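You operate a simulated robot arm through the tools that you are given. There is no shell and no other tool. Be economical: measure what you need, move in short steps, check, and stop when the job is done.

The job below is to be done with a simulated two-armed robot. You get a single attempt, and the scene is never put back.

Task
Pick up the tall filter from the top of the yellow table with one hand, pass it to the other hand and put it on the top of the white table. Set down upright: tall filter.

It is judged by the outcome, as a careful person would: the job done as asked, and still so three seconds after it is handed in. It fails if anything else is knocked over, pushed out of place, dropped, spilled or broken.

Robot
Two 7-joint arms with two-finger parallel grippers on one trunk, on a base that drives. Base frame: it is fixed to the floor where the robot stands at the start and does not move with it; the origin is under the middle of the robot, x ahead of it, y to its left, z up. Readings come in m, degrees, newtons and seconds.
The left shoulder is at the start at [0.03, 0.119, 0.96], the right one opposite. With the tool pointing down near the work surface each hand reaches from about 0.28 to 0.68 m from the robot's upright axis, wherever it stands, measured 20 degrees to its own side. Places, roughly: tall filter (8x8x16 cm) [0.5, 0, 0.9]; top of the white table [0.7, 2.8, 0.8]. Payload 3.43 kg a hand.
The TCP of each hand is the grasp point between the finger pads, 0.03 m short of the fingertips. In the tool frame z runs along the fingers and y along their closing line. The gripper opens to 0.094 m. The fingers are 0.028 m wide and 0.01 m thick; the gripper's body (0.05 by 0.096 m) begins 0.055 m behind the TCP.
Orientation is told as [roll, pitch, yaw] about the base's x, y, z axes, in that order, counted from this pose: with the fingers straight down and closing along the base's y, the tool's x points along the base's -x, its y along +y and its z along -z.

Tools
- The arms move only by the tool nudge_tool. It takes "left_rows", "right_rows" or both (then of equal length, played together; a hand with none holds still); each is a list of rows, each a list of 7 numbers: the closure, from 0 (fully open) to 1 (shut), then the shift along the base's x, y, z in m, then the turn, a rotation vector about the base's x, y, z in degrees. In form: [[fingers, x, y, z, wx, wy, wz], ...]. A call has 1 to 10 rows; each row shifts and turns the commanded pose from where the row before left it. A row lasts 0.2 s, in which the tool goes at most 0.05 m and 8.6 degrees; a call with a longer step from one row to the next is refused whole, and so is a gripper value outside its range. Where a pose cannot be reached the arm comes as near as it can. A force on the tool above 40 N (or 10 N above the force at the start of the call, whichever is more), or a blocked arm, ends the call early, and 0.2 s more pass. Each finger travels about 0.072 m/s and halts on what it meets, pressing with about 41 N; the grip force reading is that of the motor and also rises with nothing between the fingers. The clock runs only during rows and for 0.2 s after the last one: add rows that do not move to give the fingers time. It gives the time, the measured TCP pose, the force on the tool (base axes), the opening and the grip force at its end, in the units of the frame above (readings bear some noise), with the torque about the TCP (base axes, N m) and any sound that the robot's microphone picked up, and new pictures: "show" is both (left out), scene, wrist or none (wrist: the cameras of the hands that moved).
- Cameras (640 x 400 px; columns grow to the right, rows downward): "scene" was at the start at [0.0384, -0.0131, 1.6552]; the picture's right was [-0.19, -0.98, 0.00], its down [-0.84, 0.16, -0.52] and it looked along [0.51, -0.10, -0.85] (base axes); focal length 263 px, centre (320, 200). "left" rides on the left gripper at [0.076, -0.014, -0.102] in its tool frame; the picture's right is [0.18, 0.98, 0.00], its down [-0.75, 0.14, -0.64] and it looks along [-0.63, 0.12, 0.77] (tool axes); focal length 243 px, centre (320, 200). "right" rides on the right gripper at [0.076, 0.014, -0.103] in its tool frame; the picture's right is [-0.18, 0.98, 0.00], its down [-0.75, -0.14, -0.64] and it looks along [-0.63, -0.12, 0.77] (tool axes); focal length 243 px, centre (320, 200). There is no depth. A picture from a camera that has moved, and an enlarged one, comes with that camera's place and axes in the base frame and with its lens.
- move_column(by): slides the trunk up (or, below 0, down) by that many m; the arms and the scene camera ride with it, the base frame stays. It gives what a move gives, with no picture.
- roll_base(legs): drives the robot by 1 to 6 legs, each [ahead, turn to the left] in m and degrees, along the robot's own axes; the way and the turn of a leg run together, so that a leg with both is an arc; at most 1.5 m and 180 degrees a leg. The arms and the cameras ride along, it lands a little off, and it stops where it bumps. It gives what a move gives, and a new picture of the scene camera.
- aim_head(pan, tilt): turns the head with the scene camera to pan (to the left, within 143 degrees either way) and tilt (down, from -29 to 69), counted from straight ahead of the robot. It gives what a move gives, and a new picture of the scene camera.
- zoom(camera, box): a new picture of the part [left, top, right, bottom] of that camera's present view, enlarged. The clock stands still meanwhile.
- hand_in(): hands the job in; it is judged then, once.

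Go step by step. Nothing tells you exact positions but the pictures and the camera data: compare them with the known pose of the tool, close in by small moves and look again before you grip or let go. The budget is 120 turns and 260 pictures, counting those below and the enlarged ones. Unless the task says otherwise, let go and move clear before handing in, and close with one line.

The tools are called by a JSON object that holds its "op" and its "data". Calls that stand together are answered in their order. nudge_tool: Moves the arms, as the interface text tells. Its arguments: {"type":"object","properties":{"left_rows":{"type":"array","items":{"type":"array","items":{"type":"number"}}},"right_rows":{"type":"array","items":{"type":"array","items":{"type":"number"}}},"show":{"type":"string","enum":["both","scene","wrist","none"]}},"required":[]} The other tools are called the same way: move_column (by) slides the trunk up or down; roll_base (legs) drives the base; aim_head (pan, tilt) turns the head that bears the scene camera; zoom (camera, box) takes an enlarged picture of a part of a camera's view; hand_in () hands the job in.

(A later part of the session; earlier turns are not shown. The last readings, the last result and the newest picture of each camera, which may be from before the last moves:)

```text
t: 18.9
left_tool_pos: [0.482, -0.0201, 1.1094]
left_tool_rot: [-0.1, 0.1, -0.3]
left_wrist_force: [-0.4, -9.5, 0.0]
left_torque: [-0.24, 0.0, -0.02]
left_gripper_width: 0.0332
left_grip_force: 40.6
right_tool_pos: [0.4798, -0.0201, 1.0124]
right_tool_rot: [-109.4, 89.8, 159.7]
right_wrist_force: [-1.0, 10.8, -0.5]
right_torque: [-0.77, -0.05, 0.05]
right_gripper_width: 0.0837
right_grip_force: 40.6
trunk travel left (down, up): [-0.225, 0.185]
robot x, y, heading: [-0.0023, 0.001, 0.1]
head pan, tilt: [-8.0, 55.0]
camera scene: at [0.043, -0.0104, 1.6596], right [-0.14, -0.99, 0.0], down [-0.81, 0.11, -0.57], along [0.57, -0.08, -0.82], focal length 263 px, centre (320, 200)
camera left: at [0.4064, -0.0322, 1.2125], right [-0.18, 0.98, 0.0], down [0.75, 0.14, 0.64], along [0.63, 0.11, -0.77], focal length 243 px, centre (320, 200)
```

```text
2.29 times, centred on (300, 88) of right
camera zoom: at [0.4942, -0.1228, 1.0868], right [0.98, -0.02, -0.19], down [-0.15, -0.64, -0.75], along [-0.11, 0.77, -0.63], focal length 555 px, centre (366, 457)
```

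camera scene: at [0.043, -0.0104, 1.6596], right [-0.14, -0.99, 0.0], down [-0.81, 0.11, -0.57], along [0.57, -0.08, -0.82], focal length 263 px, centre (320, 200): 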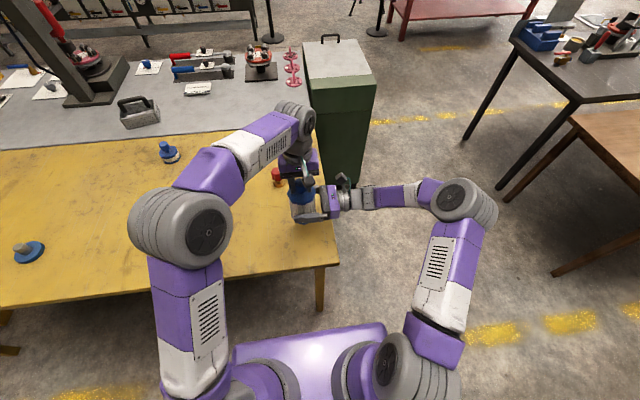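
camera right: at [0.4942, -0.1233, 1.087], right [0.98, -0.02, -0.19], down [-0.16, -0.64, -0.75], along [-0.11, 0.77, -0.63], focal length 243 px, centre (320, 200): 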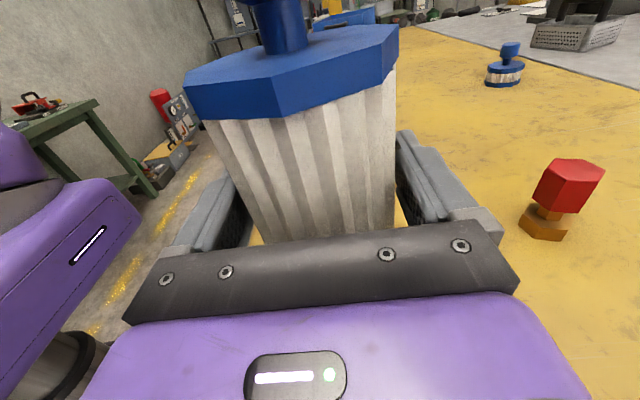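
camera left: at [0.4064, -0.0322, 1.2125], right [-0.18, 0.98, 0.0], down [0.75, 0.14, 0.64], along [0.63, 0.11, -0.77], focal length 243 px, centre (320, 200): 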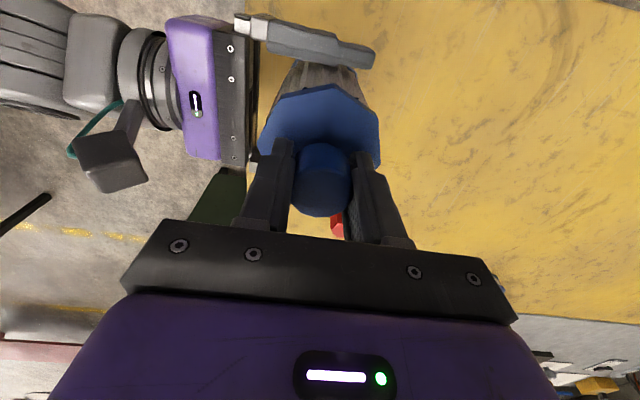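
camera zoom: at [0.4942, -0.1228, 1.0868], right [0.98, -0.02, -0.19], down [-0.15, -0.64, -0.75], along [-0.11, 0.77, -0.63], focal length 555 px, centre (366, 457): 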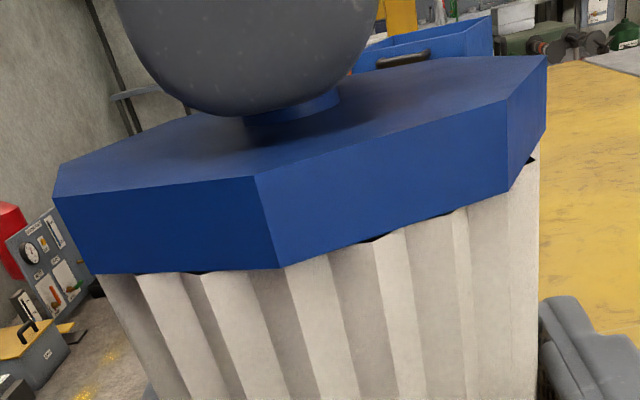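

Both hands hold it; tips are ~5 mm above the cap. I ease the side load slightly, then open the right hand.

{"op": "nudge_tool", "data": {"left_rows": [[1, 0, -0.0015, 0, 0, 0, 0], [1, 0, 0, 0, 0, 0, 0], [1, 0, 0, 0, 0, 0, 0], [1, 0, 0, 0, 0, 0, 0], [1, 0, 0, 0, 0, 0, 0]], "right_rows": [[1, 0, 0, 0, 0, 0, 0], [0.08, 0, 0, 0, 0, 0, 0], [0.04, 0, 0, 0, 0, 0, 0], [0, 0, 0, 0, 0, 0, 0], [0, 0, 0, 0, 0, 0, 0]]}}

{"op": "zoom", "data": {"camera": "scene", "box": [250, 140, 370, 240]}}

```text
t: 20.1
left_tool_pos: [0.4829, -0.0209, 1.108]
left_tool_rot: [0.1, 0.1, -0.2]
left_wrist_force: [0.1, 0.0, 0.1]
left_torque: [0.0, -0.02, 0.01]
left_gripper_width: 0.0331
left_grip_force: 41.9
right_tool_pos: [0.4816, -0.0198, 1.0105]
right_tool_rot: [-101.3, 89.8, 167.7]
right_wrist_force: [0.4, -0.8, -0.8]
right_torque: [-0.04, -0.04, 0.0]
right_gripper_width: 0.0941
right_grip_force: 0.0
trunk travel left (down, up): [-0.225, 0.185]
robot x, y, heading: [-0.0009, -0.0012, -0.1]
head pan, tilt: [-8.0, 55.0]
camera scene: at [0.043, -0.0104, 1.6596], right [-0.14, -0.99, 0.0], down [-0.81, 0.11, -0.57], along [0.57, -0.08, -0.82], focal length 263 px, centre (320, 200)
camera right: at [0.4944, -0.1235, 1.0866], right [0.98, -0.02, -0.19], down [-0.16, -0.64, -0.75], along [-0.11, 0.77, -0.63], focal length 243 px, centre (320, 200)
camera left: at [0.4069, -0.033, 1.2124], right [-0.18, 0.98, 0.0], down [0.75, 0.14, 0.64], along [0.63, 0.12, -0.77], focal length 243 px, centre (320, 200)
```

scene: 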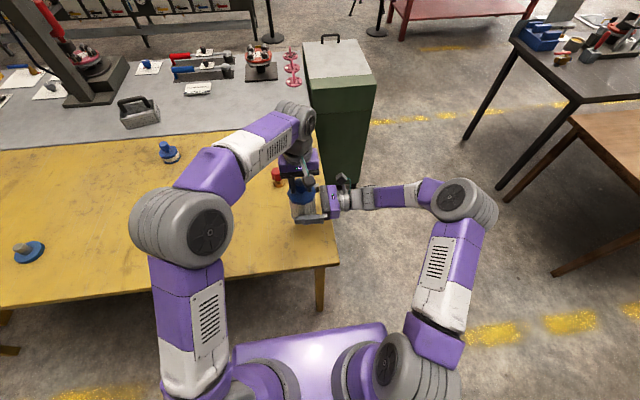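
right: 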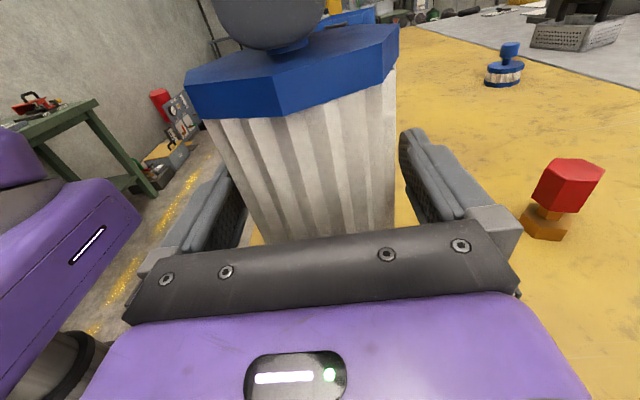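
left: 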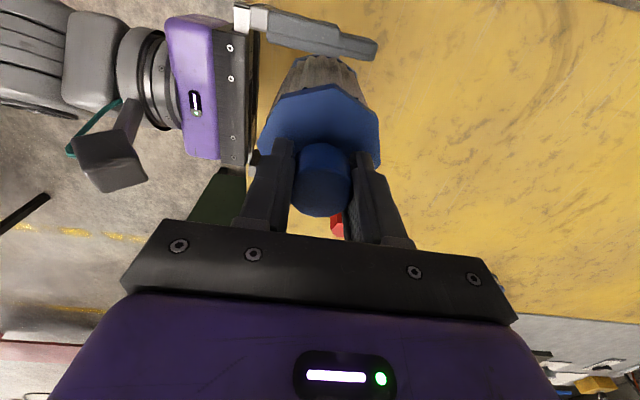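

```text
4.00 times, centred on (310, 190) of scene
camera zoom: at [0.043, -0.0104, 1.6596], right [-0.14, -0.99, 0.0], down [-0.81, 0.11, -0.57], along [0.57, -0.08, -0.82], focal length 1053 px, centre (360, 240)
```

zoom: 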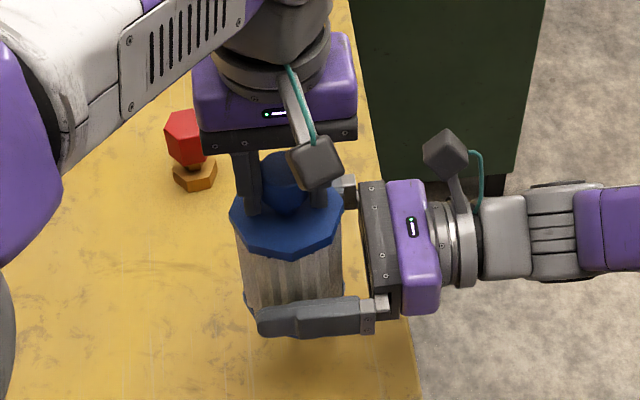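

The left hand now holds it alone and it hangs straight. The right hand withdraws along its approach line.

{"op": "nudge_tool", "data": {"right_rows": [[0, 0, -0.02, 0, 0, 0, 0], [0, 0, -0.035, 0, 0, 0, 0], [0, 0, -0.04, 0, 0, 0, 0], [0, 0, -0.045, 0, 0, 0, 0], [0, 0, -0.045, 0, 0, 0, 0], [0, -0.02, -0.04, 0, 0, 0, 0], [0, -0.04, -0.01, 0.01, 0, 0, 0], [0, -0.04, 0, 0.01, 0, 0, 0]]}}

```text
t: 21.9
left_tool_pos: [0.4831, -0.0192, 1.109]
left_tool_rot: [0.0, 0.0, -0.1]
left_wrist_force: [0.5, 0.0, -0.4]
left_torque: [0.02, -0.01, 0.04]
left_gripper_width: 0.0332
left_grip_force: 41.0
right_tool_pos: [0.3786, -0.2549, 1.0304]
right_tool_rot: [-114.4, 89.8, 154.6]
right_wrist_force: [0.7, -0.4, 0.1]
right_torque: [0.0, -0.01, -0.06]
right_gripper_width: 0.0941
right_grip_force: 0.1
trunk travel left (down, up): [-0.225, 0.185]
robot x, y, heading: [-0.0019, 0.0014, -0.2]
head pan, tilt: [-8.0, 55.0]
camera scene: at [0.0421, -0.0103, 1.6597], right [-0.14, -0.99, 0.0], down [-0.81, 0.11, -0.57], along [0.57, -0.08, -0.82], focal length 263 px, centre (320, 200)
camera right: at [0.3928, -0.3577, 1.106], right [0.98, -0.02, -0.19], down [-0.15, -0.64, -0.75], along [-0.11, 0.77, -0.63], focal length 243 px, centre (320, 200)
```

scene: 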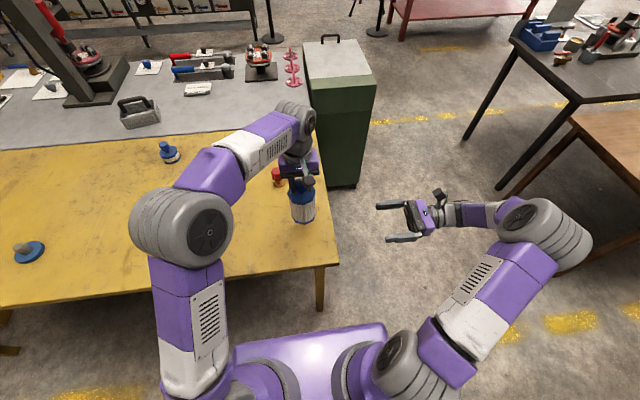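
right: 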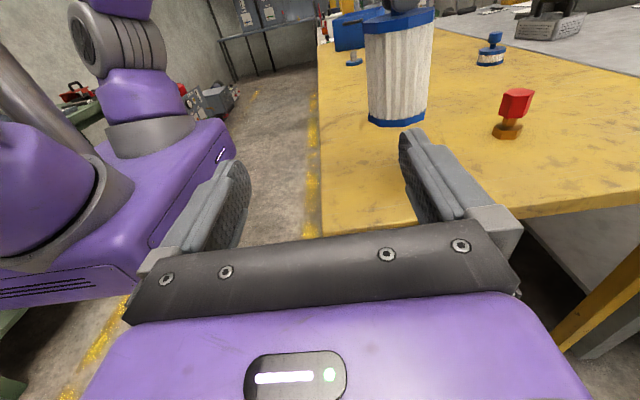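

Clear. I'll turn the right hand back to its compact downward pose while the left hand lifts and retracts the filter for travel.

{"op": "nudge_tool", "data": {"left_rows": [[1, 0, 0, 0.02, 0, 0, 0], [1, 0, 0, 0.025, 0, 0, 0], [1, 0, 0, 0.025, 0, 0, 0], [1, -0.015, 0.01, 0, 0, 0, 0], [1, -0.02, 0.015, 0, 0, 0, 0], [1, -0.02, 0.015, 0, 0, 0, 0], [1, -0.02, 0.015, 0, 0, 0, 0], [1, -0.02, 0.015, 0, 0, 0, 0], [1, -0.02, 0.01, 0, 0, 0, 0], [1, 0, 0, 0, 0, 0, 0]], "right_rows": [[0, 0, 0, 0.005, -4.93, -4.93, 4.93], [0, 0, 0, 0.005, -4.93, -4.93, 4.93], [0, 0, 0, 0.005, -4.93, -4.93, 4.93], [0, 0, 0, 0.005, -4.93, -4.93, 4.93], [0, 0, 0, 0.005, -4.93, -4.93, 4.93], [0, 0, 0, 0.005, -4.93, -4.93, 4.93], [0, 0, 0, 0.005, -4.93, -4.93, 4.93], [0, 0, 0, 0.005, -4.93, -4.93, 4.93], [0, 0, 0, 0.005, -4.93, -4.93, 4.93], [0, 0, 0, 0.005, -4.93, -4.93, 4.93]], "show": "none"}}

{"op": "nudge_tool", "data": {"right_rows": [[0, 0, 0, 0.005, -4.93, -4.93, 4.93], [0, -0.005, 0, 0.005, -4.93, -4.93, 4.93], [0, -0.01, 0, 0.005, -4.93, -4.93, 4.93], [0, -0.01, 0, 0.005, -4.93, -4.93, 4.93]]}}

```text
t: 24.1
left_tool_pos: [0.3673, 0.0591, 1.1776]
left_tool_rot: [0.1, 0.0, -0.2]
left_wrist_force: [1.1, 0.2, -2.1]
left_torque: [0.02, 0.0, -0.03]
left_gripper_width: 0.0331
left_grip_force: 40.5
right_tool_pos: [0.3808, -0.2548, 1.0806]
right_tool_rot: [17.7, 22.8, -17.1]
right_wrist_force: [-0.4, 0.8, -0.2]
right_torque: [0.01, 0.02, 0.06]
right_gripper_width: 0.094
right_grip_force: 0.1
trunk travel left (down, up): [-0.225, 0.185]
robot x, y, heading: [-0.002, 0.0001, -0.1]
head pan, tilt: [-8.0, 55.0]
```

```text
t: 25.1
left_tool_pos: [0.3673, 0.0592, 1.1794]
left_tool_rot: [0.0, 0.0, -0.2]
left_wrist_force: [0.4, 0.4, -2.5]
left_torque: [-0.04, 0.01, 0.01]
left_gripper_width: 0.0331
left_grip_force: 40.9
right_tool_pos: [0.355, -0.2544, 1.1017]
right_tool_rot: [1.1, 0.2, -0.5]
right_wrist_force: [-0.3, 0.2, 0.0]
right_torque: [-0.01, 0.01, 0.0]
right_gripper_width: 0.094
right_grip_force: 0.1
trunk travel left (down, up): [-0.225, 0.185]
robot x, y, heading: [-0.0006, 0.0002, 0.2]
head pan, tilt: [-8.0, 55.0]
camera scene: at [0.042, -0.0101, 1.6597], right [-0.14, -0.99, 0.0], down [-0.81, 0.11, -0.57], along [0.57, -0.08, -0.82], focal length 263 px, centre (320, 200)
camera right: at [0.2803, -0.2421, 1.2033], right [0.19, 0.98, 0.02], down [0.76, -0.16, 0.64], along [0.63, -0.11, -0.77], focal length 243 px, centre (320, 200)
```

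scene: 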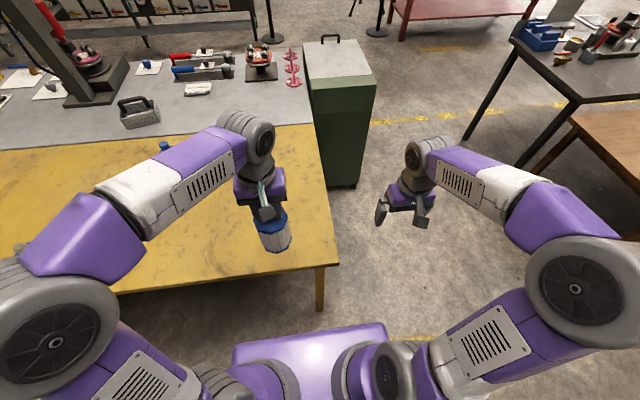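
right: 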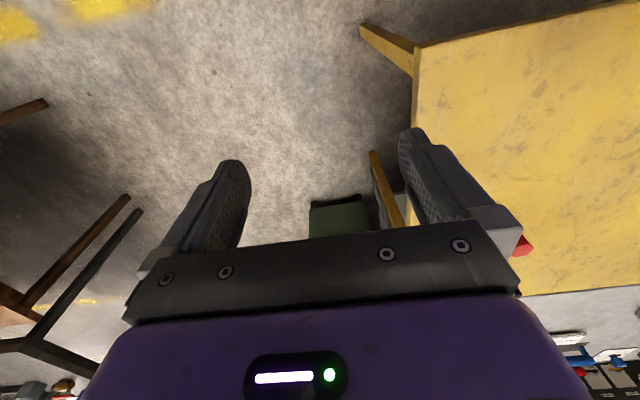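

The filter is securely held and both arms are compact. I'll check behind before backing up.

{"op": "aim_head", "data": {"pan": 140, "tilt": 40}}

{"op": "aim_head", "data": {"pan": 60, "tilt": 40}}

```text
t: 27.4
left_tool_pos: [0.3675, 0.0597, 1.1789]
left_tool_rot: [-0.1, 0.0, -0.2]
left_wrist_force: [0.8, 0.1, -1.9]
left_torque: [0.01, 0.0, -0.02]
left_gripper_width: 0.0329
left_grip_force: 40.7
right_tool_pos: [0.3562, -0.2548, 1.1008]
right_tool_rot: [1.2, 0.4, -0.6]
right_wrist_force: [-0.9, -0.3, 0.6]
right_torque: [0.0, 0.0, 0.01]
right_gripper_width: 0.0939
right_grip_force: 0.0
trunk travel left (down, up): [-0.225, 0.185]
robot x, y, heading: [-0.0004, 0.0002, 0.0]
head pan, tilt: [140.0, 40.0]
camera scene: at [-0.0935, 0.0543, 1.6803], right [0.64, 0.77, 0.0], down [0.49, -0.41, -0.77], along [-0.59, 0.49, -0.64], focal length 263 px, centre (320, 200)
```

scene: 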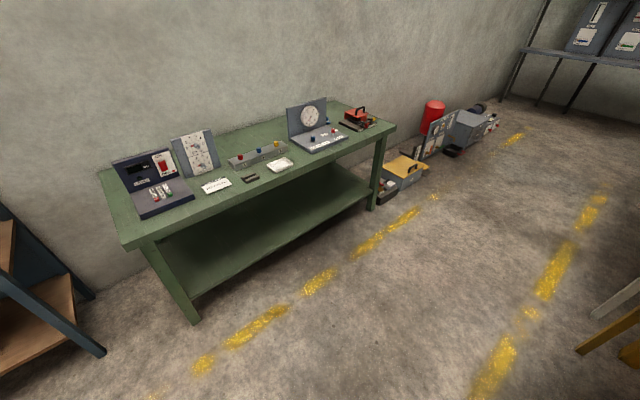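

```text
t: 28.9
left_tool_pos: [0.367, 0.0591, 1.1788]
left_tool_rot: [0.0, 0.0, -0.2]
left_wrist_force: [0.4, -0.2, -1.5]
left_torque: [-0.02, 0.01, 0.0]
left_gripper_width: 0.033
left_grip_force: 40.7
right_tool_pos: [0.3549, -0.2547, 1.1008]
right_tool_rot: [1.3, 0.3, -0.5]
right_wrist_force: [0.0, 0.1, 0.4]
right_torque: [0.0, 0.02, -0.04]
right_gripper_width: 0.0941
right_grip_force: 0.0
trunk travel left (down, up): [-0.225, 0.185]
robot x, y, heading: [-0.0022, 0.0013, 0.1]
head pan, tilt: [60.0, 40.0]
camera scene: at [0.014, 0.0733, 1.6803], right [0.87, -0.5, 0.0], down [-0.32, -0.56, -0.77], along [0.38, 0.66, -0.64], focal length 263 px, centre (320, 200)
```

scene: 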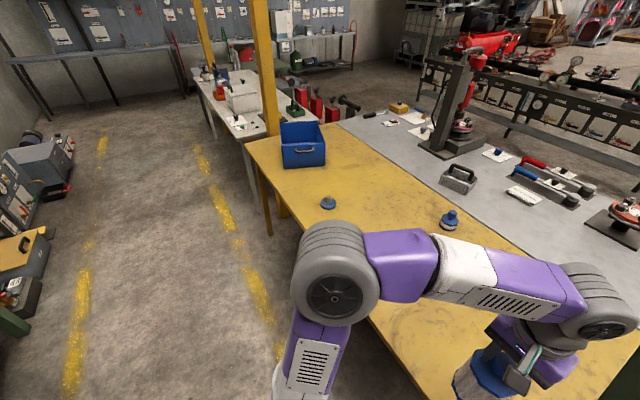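

There is a clear aisle about 1.5 m wide. I'll back up, turn left, and drive along it to beside the white table.

{"op": "roll_base", "data": {"legs": [[-0.4, 0], [0, 90], [1.4, 0], [1.0, 0]]}}

{"op": "aim_head", "data": {"pan": -75, "tilt": 35}}

```text
t: 46.5
left_tool_pos: [-0.4568, 2.7572, 1.178]
left_tool_rot: [0.0, 0.1, 89.6]
left_wrist_force: [-0.1, -1.3, -2.9]
left_torque: [0.0, -0.03, -0.03]
left_gripper_width: 0.0331
left_grip_force: 40.9
right_tool_pos: [-0.1434, 2.7441, 1.1005]
right_tool_rot: [1.3, 0.3, 89.2]
right_wrist_force: [-0.1, -0.7, -0.1]
right_torque: [-0.02, -0.04, -0.02]
right_gripper_width: 0.0943
right_grip_force: 0.0
trunk travel left (down, up): [-0.225, 0.185]
robot x, y, heading: [-0.3996, 2.3913, 89.8]
head pan, tilt: [60.0, 40.0]
camera scene: at [-0.4717, 2.4031, 1.6803], right [0.5, 0.86, 0.0], down [0.56, -0.32, -0.77], along [-0.66, 0.39, -0.64], focal length 263 px, centre (320, 200)
```

scene: 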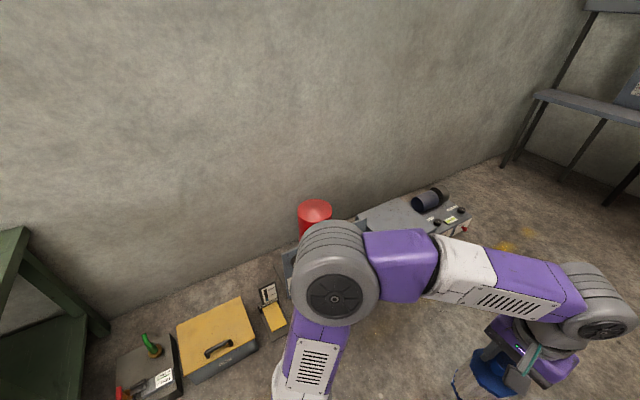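

```text
t: 48.7
left_tool_pos: [-0.4573, 2.7568, 1.1789]
left_tool_rot: [0.0, 0.0, 89.5]
left_wrist_force: [-1.0, 0.7, -2.1]
left_torque: [0.0, 0.0, 0.01]
left_gripper_width: 0.0329
left_grip_force: 41.0
right_tool_pos: [-0.1425, 2.7447, 1.1015]
right_tool_rot: [1.3, 0.3, 89.2]
right_wrist_force: [0.4, 0.1, 0.2]
right_torque: [0.02, 0.02, -0.03]
right_gripper_width: 0.0938
right_grip_force: 0.2
trunk travel left (down, up): [-0.225, 0.185]
robot x, y, heading: [-0.3958, 2.3886, 89.5]
head pan, tilt: [-75.0, 35.0]
camera scene: at [-0.3131, 2.3823, 1.6879], right [0.25, -0.97, 0.0], down [-0.55, -0.15, -0.82], along [0.79, 0.21, -0.57], focal length 263 px, centre (320, 200)
```

scene: 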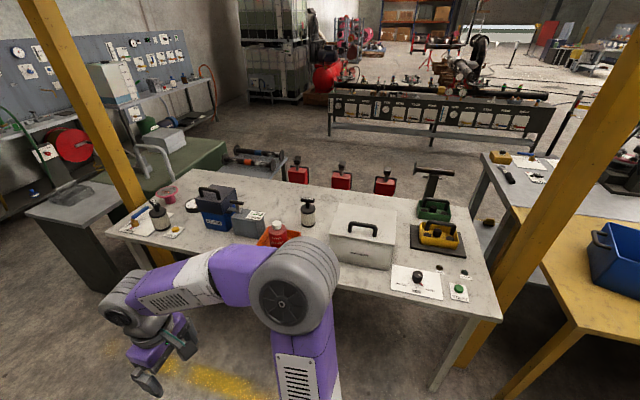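

I'm beside the white table. I turn right to face it and look down.

{"op": "roll_base", "data": {"legs": [[0, -90]]}}

{"op": "aim_head", "data": {"pan": 10, "tilt": 35}}

```text
t: 53.0
left_tool_pos: [-0.0322, 2.4459, 1.1785]
left_tool_rot: [0.0, 0.0, -0.9]
left_wrist_force: [-0.6, 0.0, -1.7]
left_torque: [0.02, -0.01, 0.03]
left_gripper_width: 0.0328
left_grip_force: 41.7
right_tool_pos: [-0.0478, 2.1301, 1.1008]
right_tool_rot: [1.4, 0.2, -1.1]
right_wrist_force: [0.1, -0.9, -0.1]
right_torque: [0.0, 0.02, 0.02]
right_gripper_width: 0.094
right_grip_force: 0.0
trunk travel left (down, up): [-0.225, 0.185]
robot x, y, heading: [-0.4061, 2.3865, -0.2]
head pan, tilt: [-75.0, 35.0]
camera scene: at [-0.4061, 2.3047, 1.6879], right [-0.97, -0.25, 0.0], down [-0.14, 0.56, -0.82], along [0.2, -0.79, -0.57], focal length 263 px, centre (320, 200)
```

scene: 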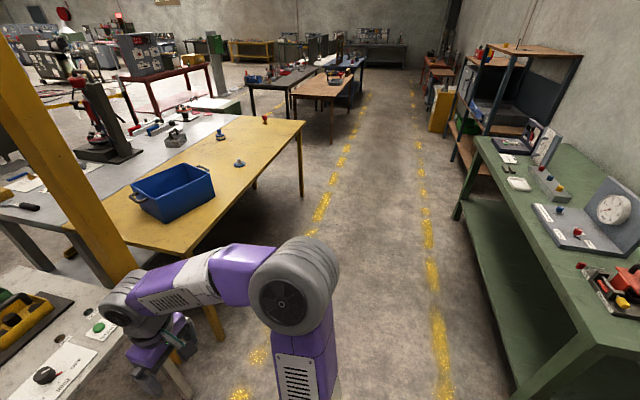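

```text
t: 54.5
left_tool_pos: [-0.0323, 2.4451, 1.1777]
left_tool_rot: [-0.1, 0.0, -0.9]
left_wrist_force: [0.5, 0.0, -2.7]
left_torque: [-0.02, 0.01, 0.03]
left_gripper_width: 0.0332
left_grip_force: 40.9
right_tool_pos: [-0.0467, 2.1322, 1.1003]
right_tool_rot: [1.3, 0.3, -1.1]
right_wrist_force: [-0.9, -0.1, 0.5]
right_torque: [-0.01, 0.01, 0.01]
right_gripper_width: 0.094
right_grip_force: 0.0
trunk travel left (down, up): [-0.225, 0.185]
robot x, y, heading: [-0.4011, 2.3883, -0.4]
head pan, tilt: [10.0, 35.0]
camera scene: at [-0.341, 2.4043, 1.6879], right [0.16, -0.99, 0.0], down [-0.57, -0.09, -0.82], along [0.81, 0.13, -0.57], focal length 263 px, centre (320, 200)
```

scene: 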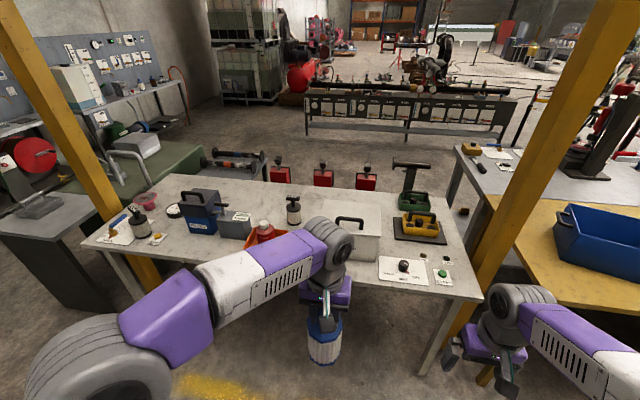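

{"op": "zoom", "data": {"camera": "scene", "box": [70, 160, 490, 310]}}

```text
1.52 times, centred on (280, 235) of scene
camera zoom: at [-0.341, 2.4043, 1.6879], right [0.16, -0.99, 0.0], down [-0.57, -0.09, -0.82], along [0.81, 0.13, -0.57], focal length 401 px, centre (381, 147)
```

zoom: 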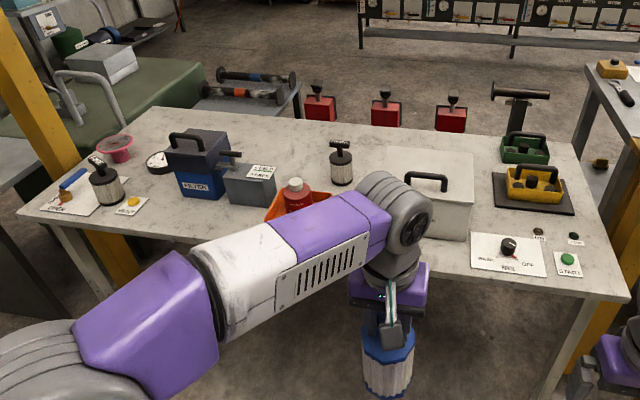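

The free patch near the given spot (0.7, 2.8) seems to be between the small black filter and the METER boxes, behind the orange tray. I'll raise the trunk for clearance, shift left about 0.27 m, and look again from there.

{"op": "move_column", "data": {"by": 0.18}}

{"op": "roll_base", "data": {"legs": [[0, 90], [0.27, 0], [0, -90]]}}

{"op": "aim_head", "data": {"pan": 0, "tilt": 45}}

```text
t: 56.5
left_tool_pos: [-0.0314, 2.4455, 1.3579]
left_tool_rot: [0.0, 0.0, -0.8]
left_wrist_force: [-0.6, -0.7, -2.2]
left_torque: [-0.01, 0.0, 0.02]
left_gripper_width: 0.0329
left_grip_force: 41.1
right_tool_pos: [-0.0468, 2.1313, 1.2798]
right_tool_rot: [1.3, 0.3, -1.1]
right_wrist_force: [-0.6, -0.4, -0.4]
right_torque: [0.02, 0.03, 0.01]
right_gripper_width: 0.0939
right_grip_force: 0.2
trunk travel left (down, up): [-0.405, 0.005]
robot x, y, heading: [-0.3991, 2.3895, -0.6]
head pan, tilt: [10.0, 35.0]
```

```text
t: 66.1
left_tool_pos: [-0.031, 2.7164, 1.3579]
left_tool_rot: [0.0, 0.0, -0.7]
left_wrist_force: [-1.3, 0.2, -1.9]
left_torque: [-0.02, -0.05, 0.0]
left_gripper_width: 0.033
left_grip_force: 40.9
right_tool_pos: [-0.0442, 2.4035, 1.2813]
right_tool_rot: [1.2, 0.4, -0.9]
right_wrist_force: [-1.0, -0.8, 0.4]
right_torque: [0.03, -0.01, 0.0]
right_gripper_width: 0.0939
right_grip_force: 0.1
trunk travel left (down, up): [-0.405, 0.005]
robot x, y, heading: [-0.3965, 2.6621, -0.1]
head pan, tilt: [10.0, 35.0]
camera scene: at [-0.3397, 2.6752, 1.8679], right [0.17, -0.99, 0.0], down [-0.57, -0.1, -0.82], along [0.81, 0.14, -0.57], focal length 263 px, centre (320, 200)
```

scene: 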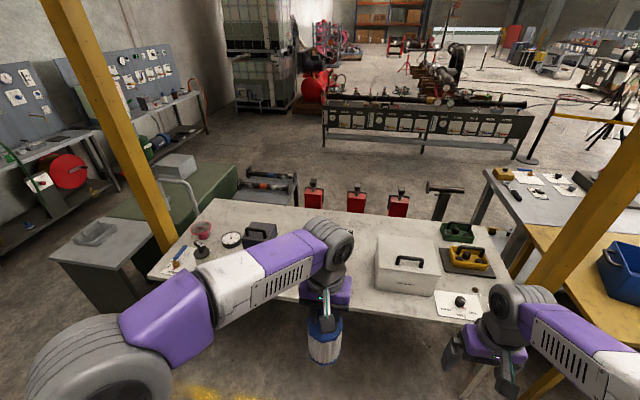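

```text
t: 66.8
left_tool_pos: [-0.0303, 2.7168, 1.3574]
left_tool_rot: [0.0, -0.1, -0.7]
left_wrist_force: [0.1, 0.1, -2.2]
left_torque: [0.03, 0.01, -0.01]
left_gripper_width: 0.0332
left_grip_force: 40.9
right_tool_pos: [-0.0444, 2.4043, 1.2804]
right_tool_rot: [1.3, 0.3, -0.9]
right_wrist_force: [-0.3, 0.1, 0.5]
right_torque: [-0.01, -0.03, -0.01]
right_gripper_width: 0.0939
right_grip_force: 0.0
trunk travel left (down, up): [-0.405, 0.005]
robot x, y, heading: [-0.3972, 2.6612, -0.2]
head pan, tilt: [0.0, 45.0]
camera scene: at [-0.3452, 2.66, 1.8531], right [-0.01, -1.0, 0.0], down [-0.71, 0.0, -0.71], along [0.71, 0.0, -0.71], focal length 263 px, centre (320, 200)
```

scene: 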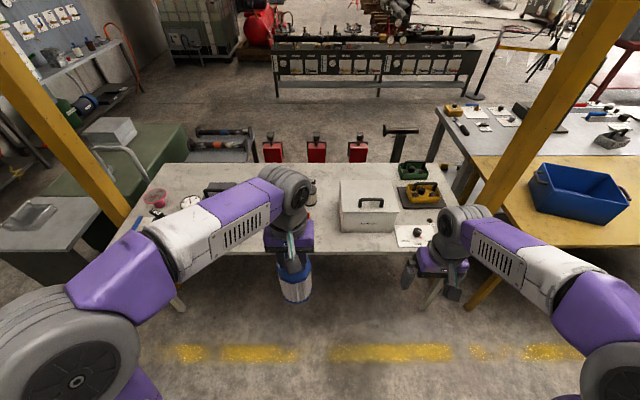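

The arm hides the middle of the table. I'll drive forward to about x = -0.05 and use the head and left-hand camera from above.

{"op": "roll_base", "data": {"legs": [[0.35, 0]]}}

{"op": "nudge_tool", "data": {"left_rows": [[1, 0, 0.01, 0, 0, 0, 0]], "show": "wrist"}}

{"op": "aim_head", "data": {"pan": 10, "tilt": 60}}

```text
t: 69.1
left_tool_pos: [0.3157, 2.7156, 1.3587]
left_tool_rot: [0.0, 0.1, -0.7]
left_wrist_force: [0.3, -0.2, -3.3]
left_torque: [0.0, 0.02, 0.0]
left_gripper_width: 0.0332
left_grip_force: 41.0
right_tool_pos: [0.3031, 2.4002, 1.2811]
right_tool_rot: [1.2, 0.3, -0.9]
right_wrist_force: [0.2, 0.1, 0.2]
right_torque: [0.0, 0.0, -0.03]
right_gripper_width: 0.0941
right_grip_force: 0.1
trunk travel left (down, up): [-0.405, 0.005]
robot x, y, heading: [-0.0501, 2.657, -0.2]
head pan, tilt: [0.0, 45.0]
camera scene: at [0.0011, 2.6576, 1.8531], right [-0.01, -1.0, 0.0], down [-0.71, 0.0, -0.71], along [0.71, -0.01, -0.71], focal length 263 px, centre (320, 200)
```

scene: 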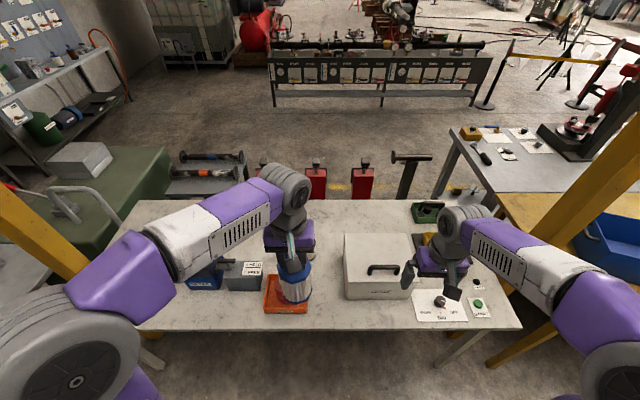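

```text
t: 69.5
left_tool_pos: [0.3139, 2.725, 1.3584]
left_tool_rot: [0.0, -0.1, -0.6]
left_wrist_force: [-1.3, 0.5, -0.8]
left_torque: [-0.02, -0.02, 0.01]
left_gripper_width: 0.033
left_grip_force: 41.0
right_tool_pos: [0.3017, 2.4002, 1.2816]
right_tool_rot: [1.2, 0.3, -0.9]
right_wrist_force: [-0.6, 0.0, 0.4]
right_torque: [-0.01, -0.03, 0.01]
right_gripper_width: 0.0939
right_grip_force: 0.1
trunk travel left (down, up): [-0.405, 0.005]
robot x, y, heading: [-0.0524, 2.6597, -0.5]
head pan, tilt: [0.0, 45.0]
camera left: at [0.2387, 2.7133, 1.4624], right [-0.17, 0.98, 0.0], down [0.75, 0.13, 0.64], along [0.63, 0.11, -0.77], focal length 243 px, centre (320, 200)
```

left: 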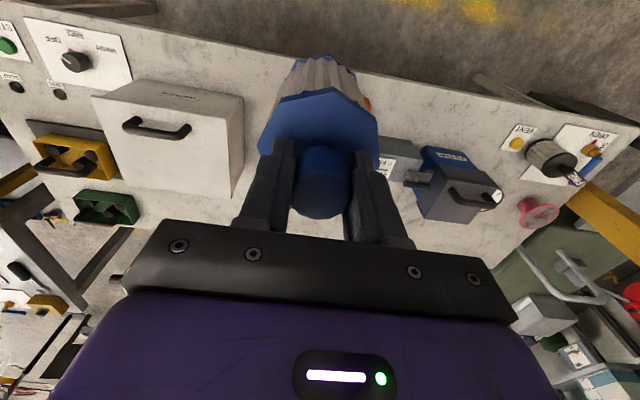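

```text
t: 70.3
left_tool_pos: [0.3176, 2.725, 1.3582]
left_tool_rot: [0.0, 0.0, -0.6]
left_wrist_force: [0.2, 0.7, -1.6]
left_torque: [0.0, -0.03, 0.0]
left_gripper_width: 0.0329
left_grip_force: 41.2
right_tool_pos: [0.3015, 2.4009, 1.2794]
right_tool_rot: [1.3, 0.3, -0.9]
right_wrist_force: [0.8, -0.2, 0.4]
right_torque: [-0.05, -0.02, -0.01]
right_gripper_width: 0.0942
right_grip_force: 0.1
trunk travel left (down, up): [-0.405, 0.005]
robot x, y, heading: [-0.0499, 2.6564, -0.4]
head pan, tilt: [10.0, 60.0]
camera scene: at [-0.0136, 2.669, 1.8336], right [0.17, -0.99, 0.0], down [-0.85, -0.14, -0.5], along [0.49, 0.08, -0.87], focal length 263 px, centre (320, 200)
```

scene: 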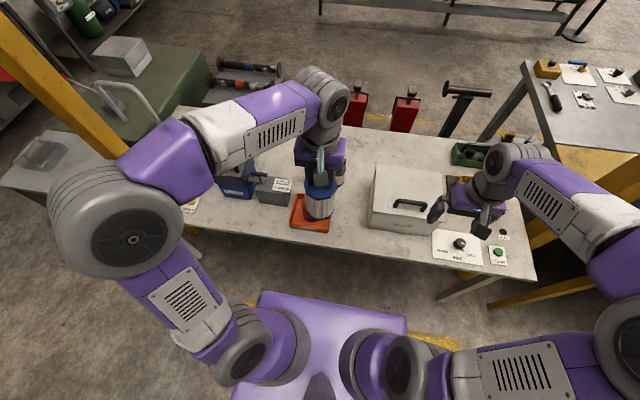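

Part of the target patch is still hidden by the held filter. The right wrist camera should see it from the other side.

{"op": "nudge_tool", "data": {"right_rows": [[0, 0, 0.03, 0.03, 0, 0, 0], [0, 0, 0.03, 0.02, 0, 0, 0]], "left_rows": [[1, -0.01, 0.04, 0, 0, 0, 0], [1, -0.01, 0.04, 0, 0, 0, 0]]}}

```text
t: 70.9
left_tool_pos: [0.2952, 2.809, 1.3587]
left_tool_rot: [-0.1, 0.0, -0.7]
left_wrist_force: [-0.6, 0.5, -2.0]
left_torque: [0.0, -0.03, 0.02]
left_gripper_width: 0.0329
left_grip_force: 40.5
right_tool_pos: [0.3017, 2.4624, 1.33]
right_tool_rot: [1.2, 0.2, -1.0]
right_wrist_force: [0.0, 0.8, 0.2]
right_torque: [0.01, 0.02, -0.02]
right_gripper_width: 0.0943
right_grip_force: 0.1
trunk travel left (down, up): [-0.405, 0.005]
robot x, y, heading: [-0.0498, 2.6576, -0.7]
head pan, tilt: [10.0, 60.0]
camera scene: at [-0.0147, 2.6713, 1.8336], right [0.17, -0.99, 0.0], down [-0.85, -0.15, -0.5], along [0.49, 0.08, -0.87], focal length 263 px, centre (320, 200)
camera right: at [0.2272, 2.4756, 1.4333], right [0.2, 0.98, 0.02], down [0.75, -0.17, 0.63], along [0.62, -0.11, -0.77], focal length 243 px, centre (320, 200)
camera left: at [0.2194, 2.7954, 1.4622], right [-0.17, 0.99, 0.0], down [0.76, 0.13, 0.64], along [0.63, 0.11, -0.77], focal length 243 px, centre (320, 200)
```

scene: 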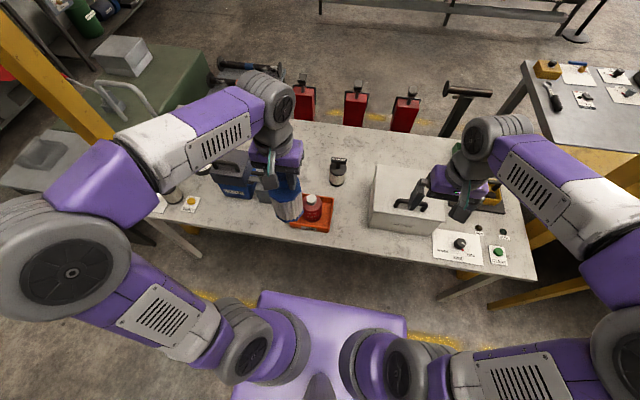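
right: 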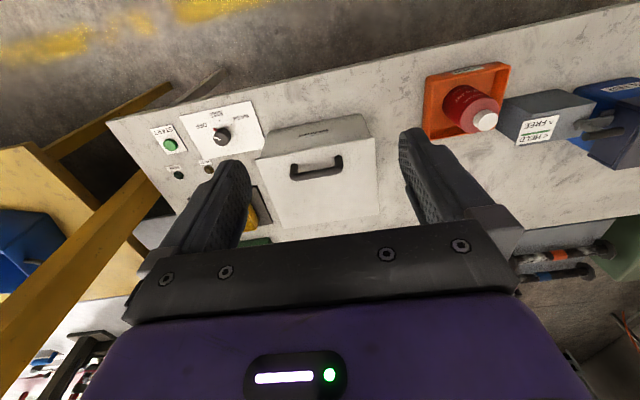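
left: 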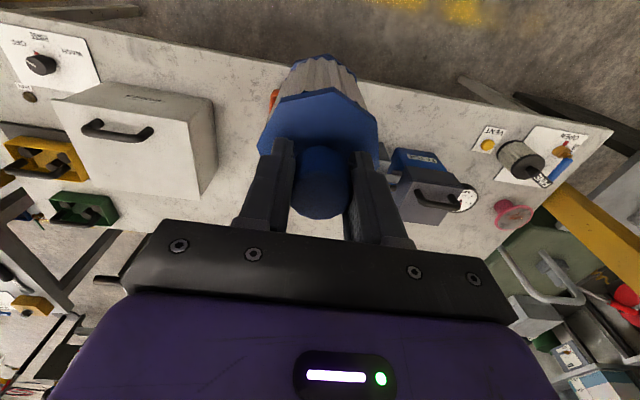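

Now the gap between the orange tray and the white box is visible and clear at the front. Zooming to measure it.

{"op": "zoom", "data": {"camera": "scene", "box": [270, 110, 430, 270]}}

```text
2.50 times, centred on (350, 190) of scene
camera zoom: at [-0.0147, 2.6713, 1.8336], right [0.17, -0.99, 0.0], down [-0.85, -0.15, -0.5], along [0.49, 0.08, -0.87], focal length 658 px, centre (245, 225)
```

zoom: 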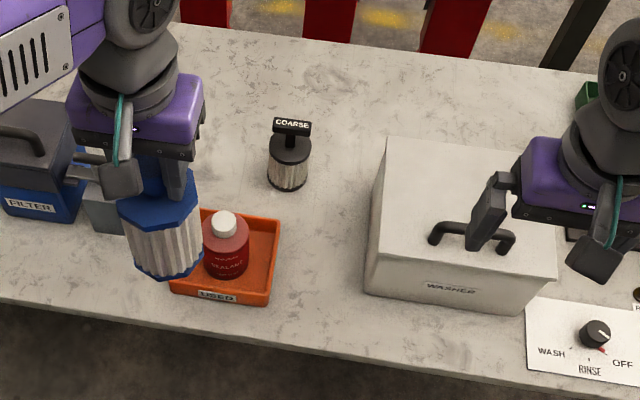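

The gap centre is about (0.50, 2.62), roughly 15 cm wide, between tray and washer box and 8 cm+ from the edge. I move the right hand away and bring the filter above the gap.

{"op": "nudge_tool", "data": {"left_rows": [[1, 0.034, -0.031, 0, 0, 0, 0], [1, 0.034, -0.031, 0, 0, 0, 0], [1, 0.034, -0.031, 0, 0, 0, 0], [1, 0.034, -0.031, 0, 0, 0, 0], [1, 0.034, -0.031, 0, 0, 0, 0], [1, 0.034, -0.031, 0, 0, 0, 0], [1, 0, 0, 0, 0, 0, 0]], "right_rows": [[0, -0.01, -0.04, 0, 0, 0, 0], [0, -0.01, -0.04, 0, 0, 0, 0], [0, -0.01, -0.04, 0, 0, 0, 0], [0, 0, -0.02, 0, 0, 0, 0], [0, 0, 0, 0, 0, 0, 0], [0, 0, 0, 0, 0, 0, 0], [0, 0, 0, 0, 0, 0, 0]]}}

{"op": "zoom", "data": {"camera": "scene", "box": [270, 110, 430, 270]}}

```text
t: 72.5
left_tool_pos: [0.4959, 2.6223, 1.358]
left_tool_rot: [0.0, 0.1, -0.6]
left_wrist_force: [-1.7, 0.0, -2.6]
left_torque: [0.01, 0.01, -0.01]
left_gripper_width: 0.0327
left_grip_force: 41.3
right_tool_pos: [0.2696, 2.3234, 1.3313]
right_tool_rot: [1.2, 0.2, -0.9]
right_wrist_force: [-1.0, -0.1, -0.8]
right_torque: [-0.04, -0.02, -0.01]
right_gripper_width: 0.0941
right_grip_force: 0.0
trunk travel left (down, up): [-0.405, 0.005]
robot x, y, heading: [-0.0498, 2.6585, -0.1]
head pan, tilt: [10.0, 60.0]
camera scene: at [-0.0164, 2.6718, 1.8336], right [0.17, -0.99, 0.0], down [-0.85, -0.15, -0.5], along [0.49, 0.08, -0.87], focal length 263 px, centre (320, 200)
camera right: at [0.1953, 2.3358, 1.4339], right [0.2, 0.98, 0.02], down [0.75, -0.17, 0.64], along [0.63, -0.11, -0.77], focal length 243 px, centre (320, 200)
camera left: at [0.4208, 2.6096, 1.462], right [-0.17, 0.99, 0.0], down [0.76, 0.13, 0.64], along [0.63, 0.11, -0.77], focal length 243 px, centre (320, 200)
```

scene: 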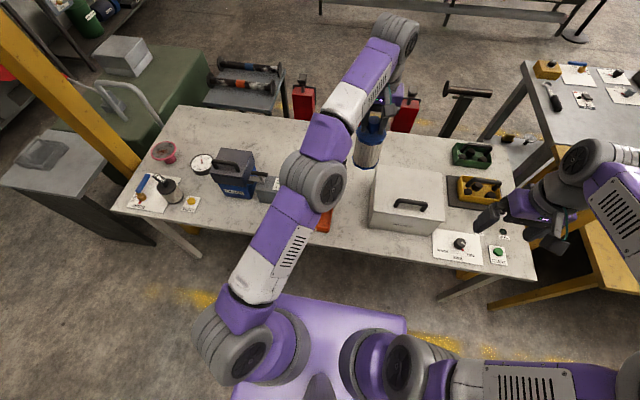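
right: 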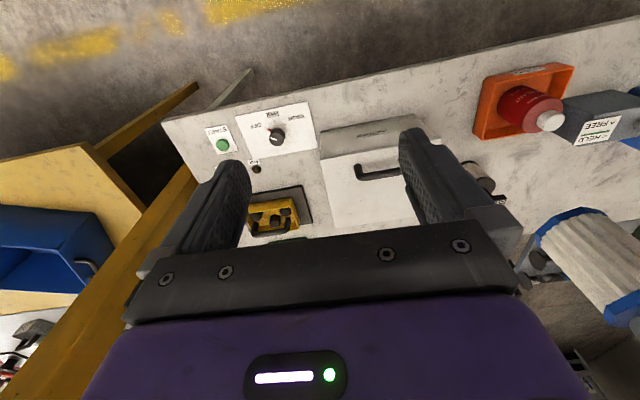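
left: 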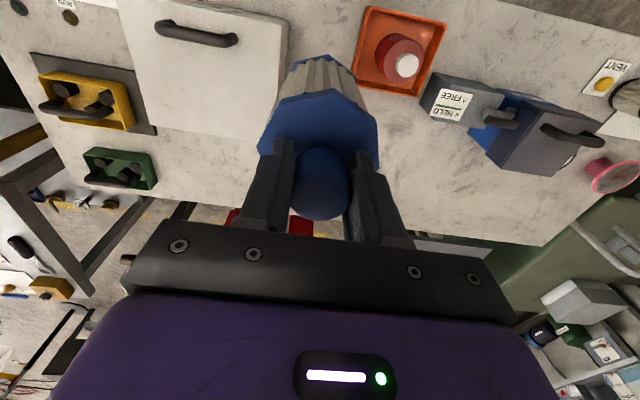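

```text
2.50 times, centred on (350, 190) of scene
camera zoom: at [-0.0164, 2.6718, 1.8336], right [0.17, -0.99, 0.0], down [-0.85, -0.15, -0.5], along [0.49, 0.08, -0.87], focal length 658 px, centre (245, 225)
```

zoom: 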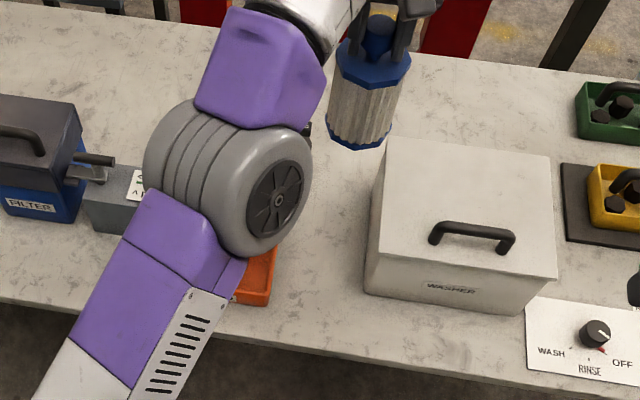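

The elbow passes above the tray, so I'll lower with the arm (trunk kept high) and watch the elbow as I go.

{"op": "nudge_tool", "data": {"left_rows": [[1, 0, 0, -0.03, 0, 0, 0], [1, 0, 0, -0.03, 0, 0, 0], [1, 0, 0, -0.03, 0, 0, 0], [1, 0, 0, -0.03, 0, 0, 0]]}}

{"op": "zoom", "data": {"camera": "right", "box": [400, 20, 640, 300]}}

```text
t: 73.5
left_tool_pos: [0.5005, 2.6203, 1.2377]
left_tool_rot: [0.0, 0.1, -0.7]
left_wrist_force: [0.3, 0.4, -2.8]
left_torque: [0.0, -0.05, 0.03]
left_gripper_width: 0.0327
left_grip_force: 40.4
right_tool_pos: [0.2716, 2.3207, 1.3301]
right_tool_rot: [1.2, 0.3, -0.8]
right_wrist_force: [-0.3, -0.5, 0.1]
right_torque: [0.0, 0.0, 0.01]
right_gripper_width: 0.0941
right_grip_force: 0.0
trunk travel left (down, up): [-0.405, 0.005]
robot x, y, heading: [-0.0478, 2.6632, -0.3]
head pan, tilt: [10.0, 60.0]
camera scene: at [-0.0137, 2.6696, 1.8336], right [0.17, -0.99, 0.0], down [-0.85, -0.14, -0.5], along [0.49, 0.08, -0.87], focal length 263 px, centre (320, 200)
camera left: at [0.4248, 2.6074, 1.3415], right [-0.17, 0.98, 0.0], down [0.75, 0.13, 0.64], along [0.63, 0.11, -0.77], focal length 243 px, centre (320, 200)
```

scene: 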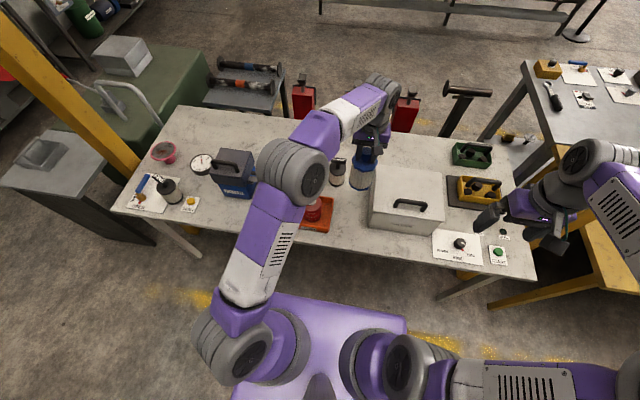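
left: 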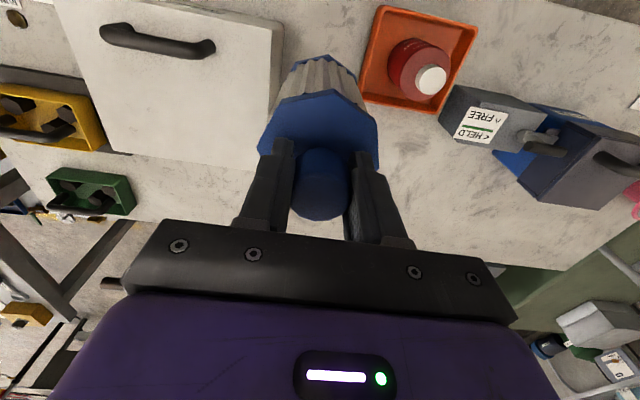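

```text
1.43 times, centred on (520, 160) of right
camera zoom: at [0.1974, 2.3341, 1.433], right [0.2, 0.98, 0.02], down [0.75, -0.17, 0.63], along [0.62, -0.11, -0.77], focal length 347 px, centre (34, 257)
```

zoom: 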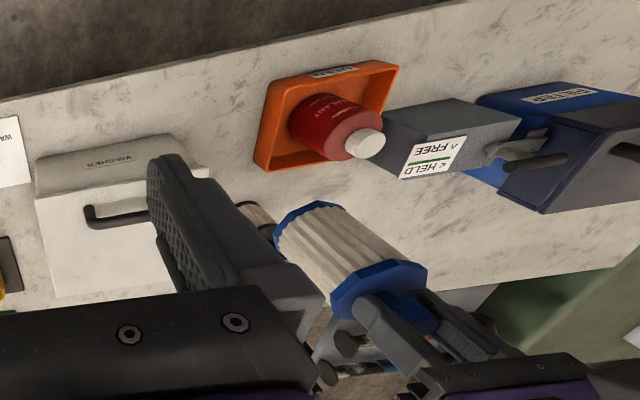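

The elbow swings outward and stays high. Continue down to just above the box-top level.

{"op": "nudge_tool", "data": {"left_rows": [[1, 0, 0, -0.03, 0, 0, 0], [1, 0, 0, -0.03, 0, 0, 0], [1, 0, 0, -0.03, 0, 0, 0], [1, 0, 0, -0.02, 0, 0, 0]]}}

{"op": "zoom", "data": {"camera": "right", "box": [400, 20, 640, 300]}}

{"op": "zoom", "data": {"camera": "scene", "box": [270, 110, 430, 270]}}

```text
t: 74.5
left_tool_pos: [0.4993, 2.6182, 1.129]
left_tool_rot: [0.0, 0.1, -0.6]
left_wrist_force: [-0.1, -1.0, -3.0]
left_torque: [-0.03, -0.02, -0.02]
left_gripper_width: 0.0332
left_grip_force: 41.5
right_tool_pos: [0.2717, 2.3201, 1.3292]
right_tool_rot: [1.4, 0.2, -0.8]
right_wrist_force: [-0.4, 1.2, -0.3]
right_torque: [-0.01, 0.0, -0.03]
right_gripper_width: 0.094
right_grip_force: 0.1
trunk travel left (down, up): [-0.405, 0.005]
robot x, y, heading: [-0.0509, 2.6576, -0.3]
head pan, tilt: [10.0, 60.0]
camera scene: at [-0.0135, 2.6692, 1.8336], right [0.17, -0.99, 0.0], down [-0.85, -0.14, -0.5], along [0.49, 0.08, -0.87], focal length 263 px, centre (320, 200)
camera left: at [0.4238, 2.6061, 1.2321], right [-0.17, 0.98, 0.0], down [0.76, 0.13, 0.64], along [0.63, 0.11, -0.77], focal length 243 px, centre (320, 200)
```

scene: 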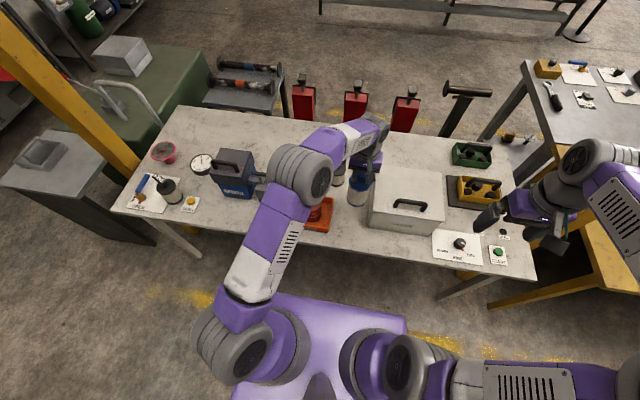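
left: 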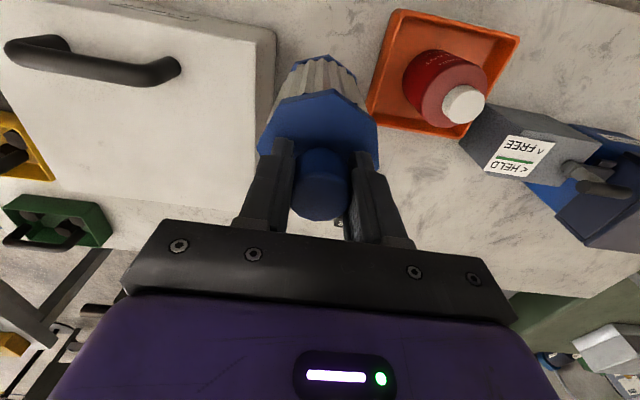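

```text
1.43 times, centred on (520, 160) of right
camera zoom: at [0.1976, 2.3338, 1.4329], right [0.2, 0.98, 0.02], down [0.75, -0.17, 0.63], along [0.62, -0.11, -0.77], focal length 347 px, centre (34, 257)
```

zoom: 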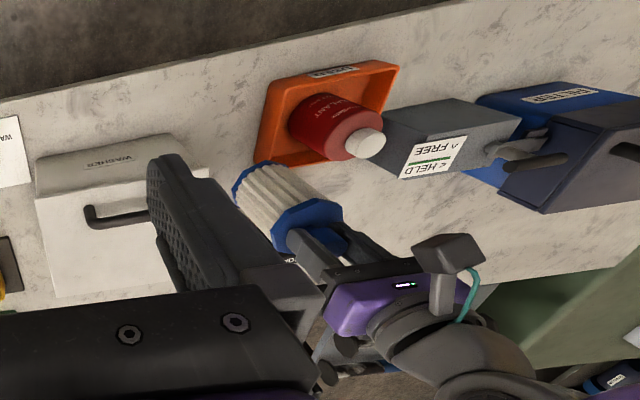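

```text
2.50 times, centred on (350, 190) of scene
camera zoom: at [-0.0135, 2.6692, 1.8336], right [0.17, -0.99, 0.0], down [-0.85, -0.14, -0.5], along [0.49, 0.08, -0.87], focal length 658 px, centre (245, 225)
```

zoom: 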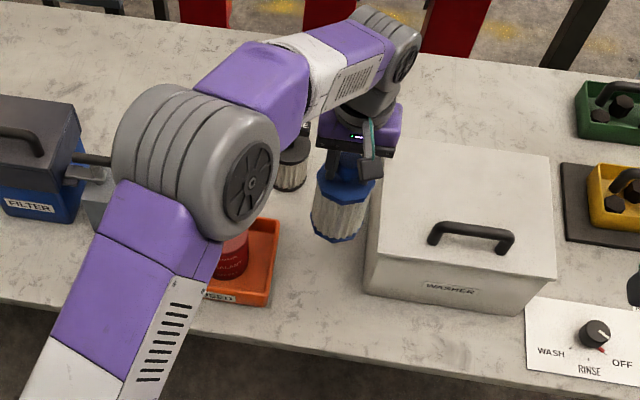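

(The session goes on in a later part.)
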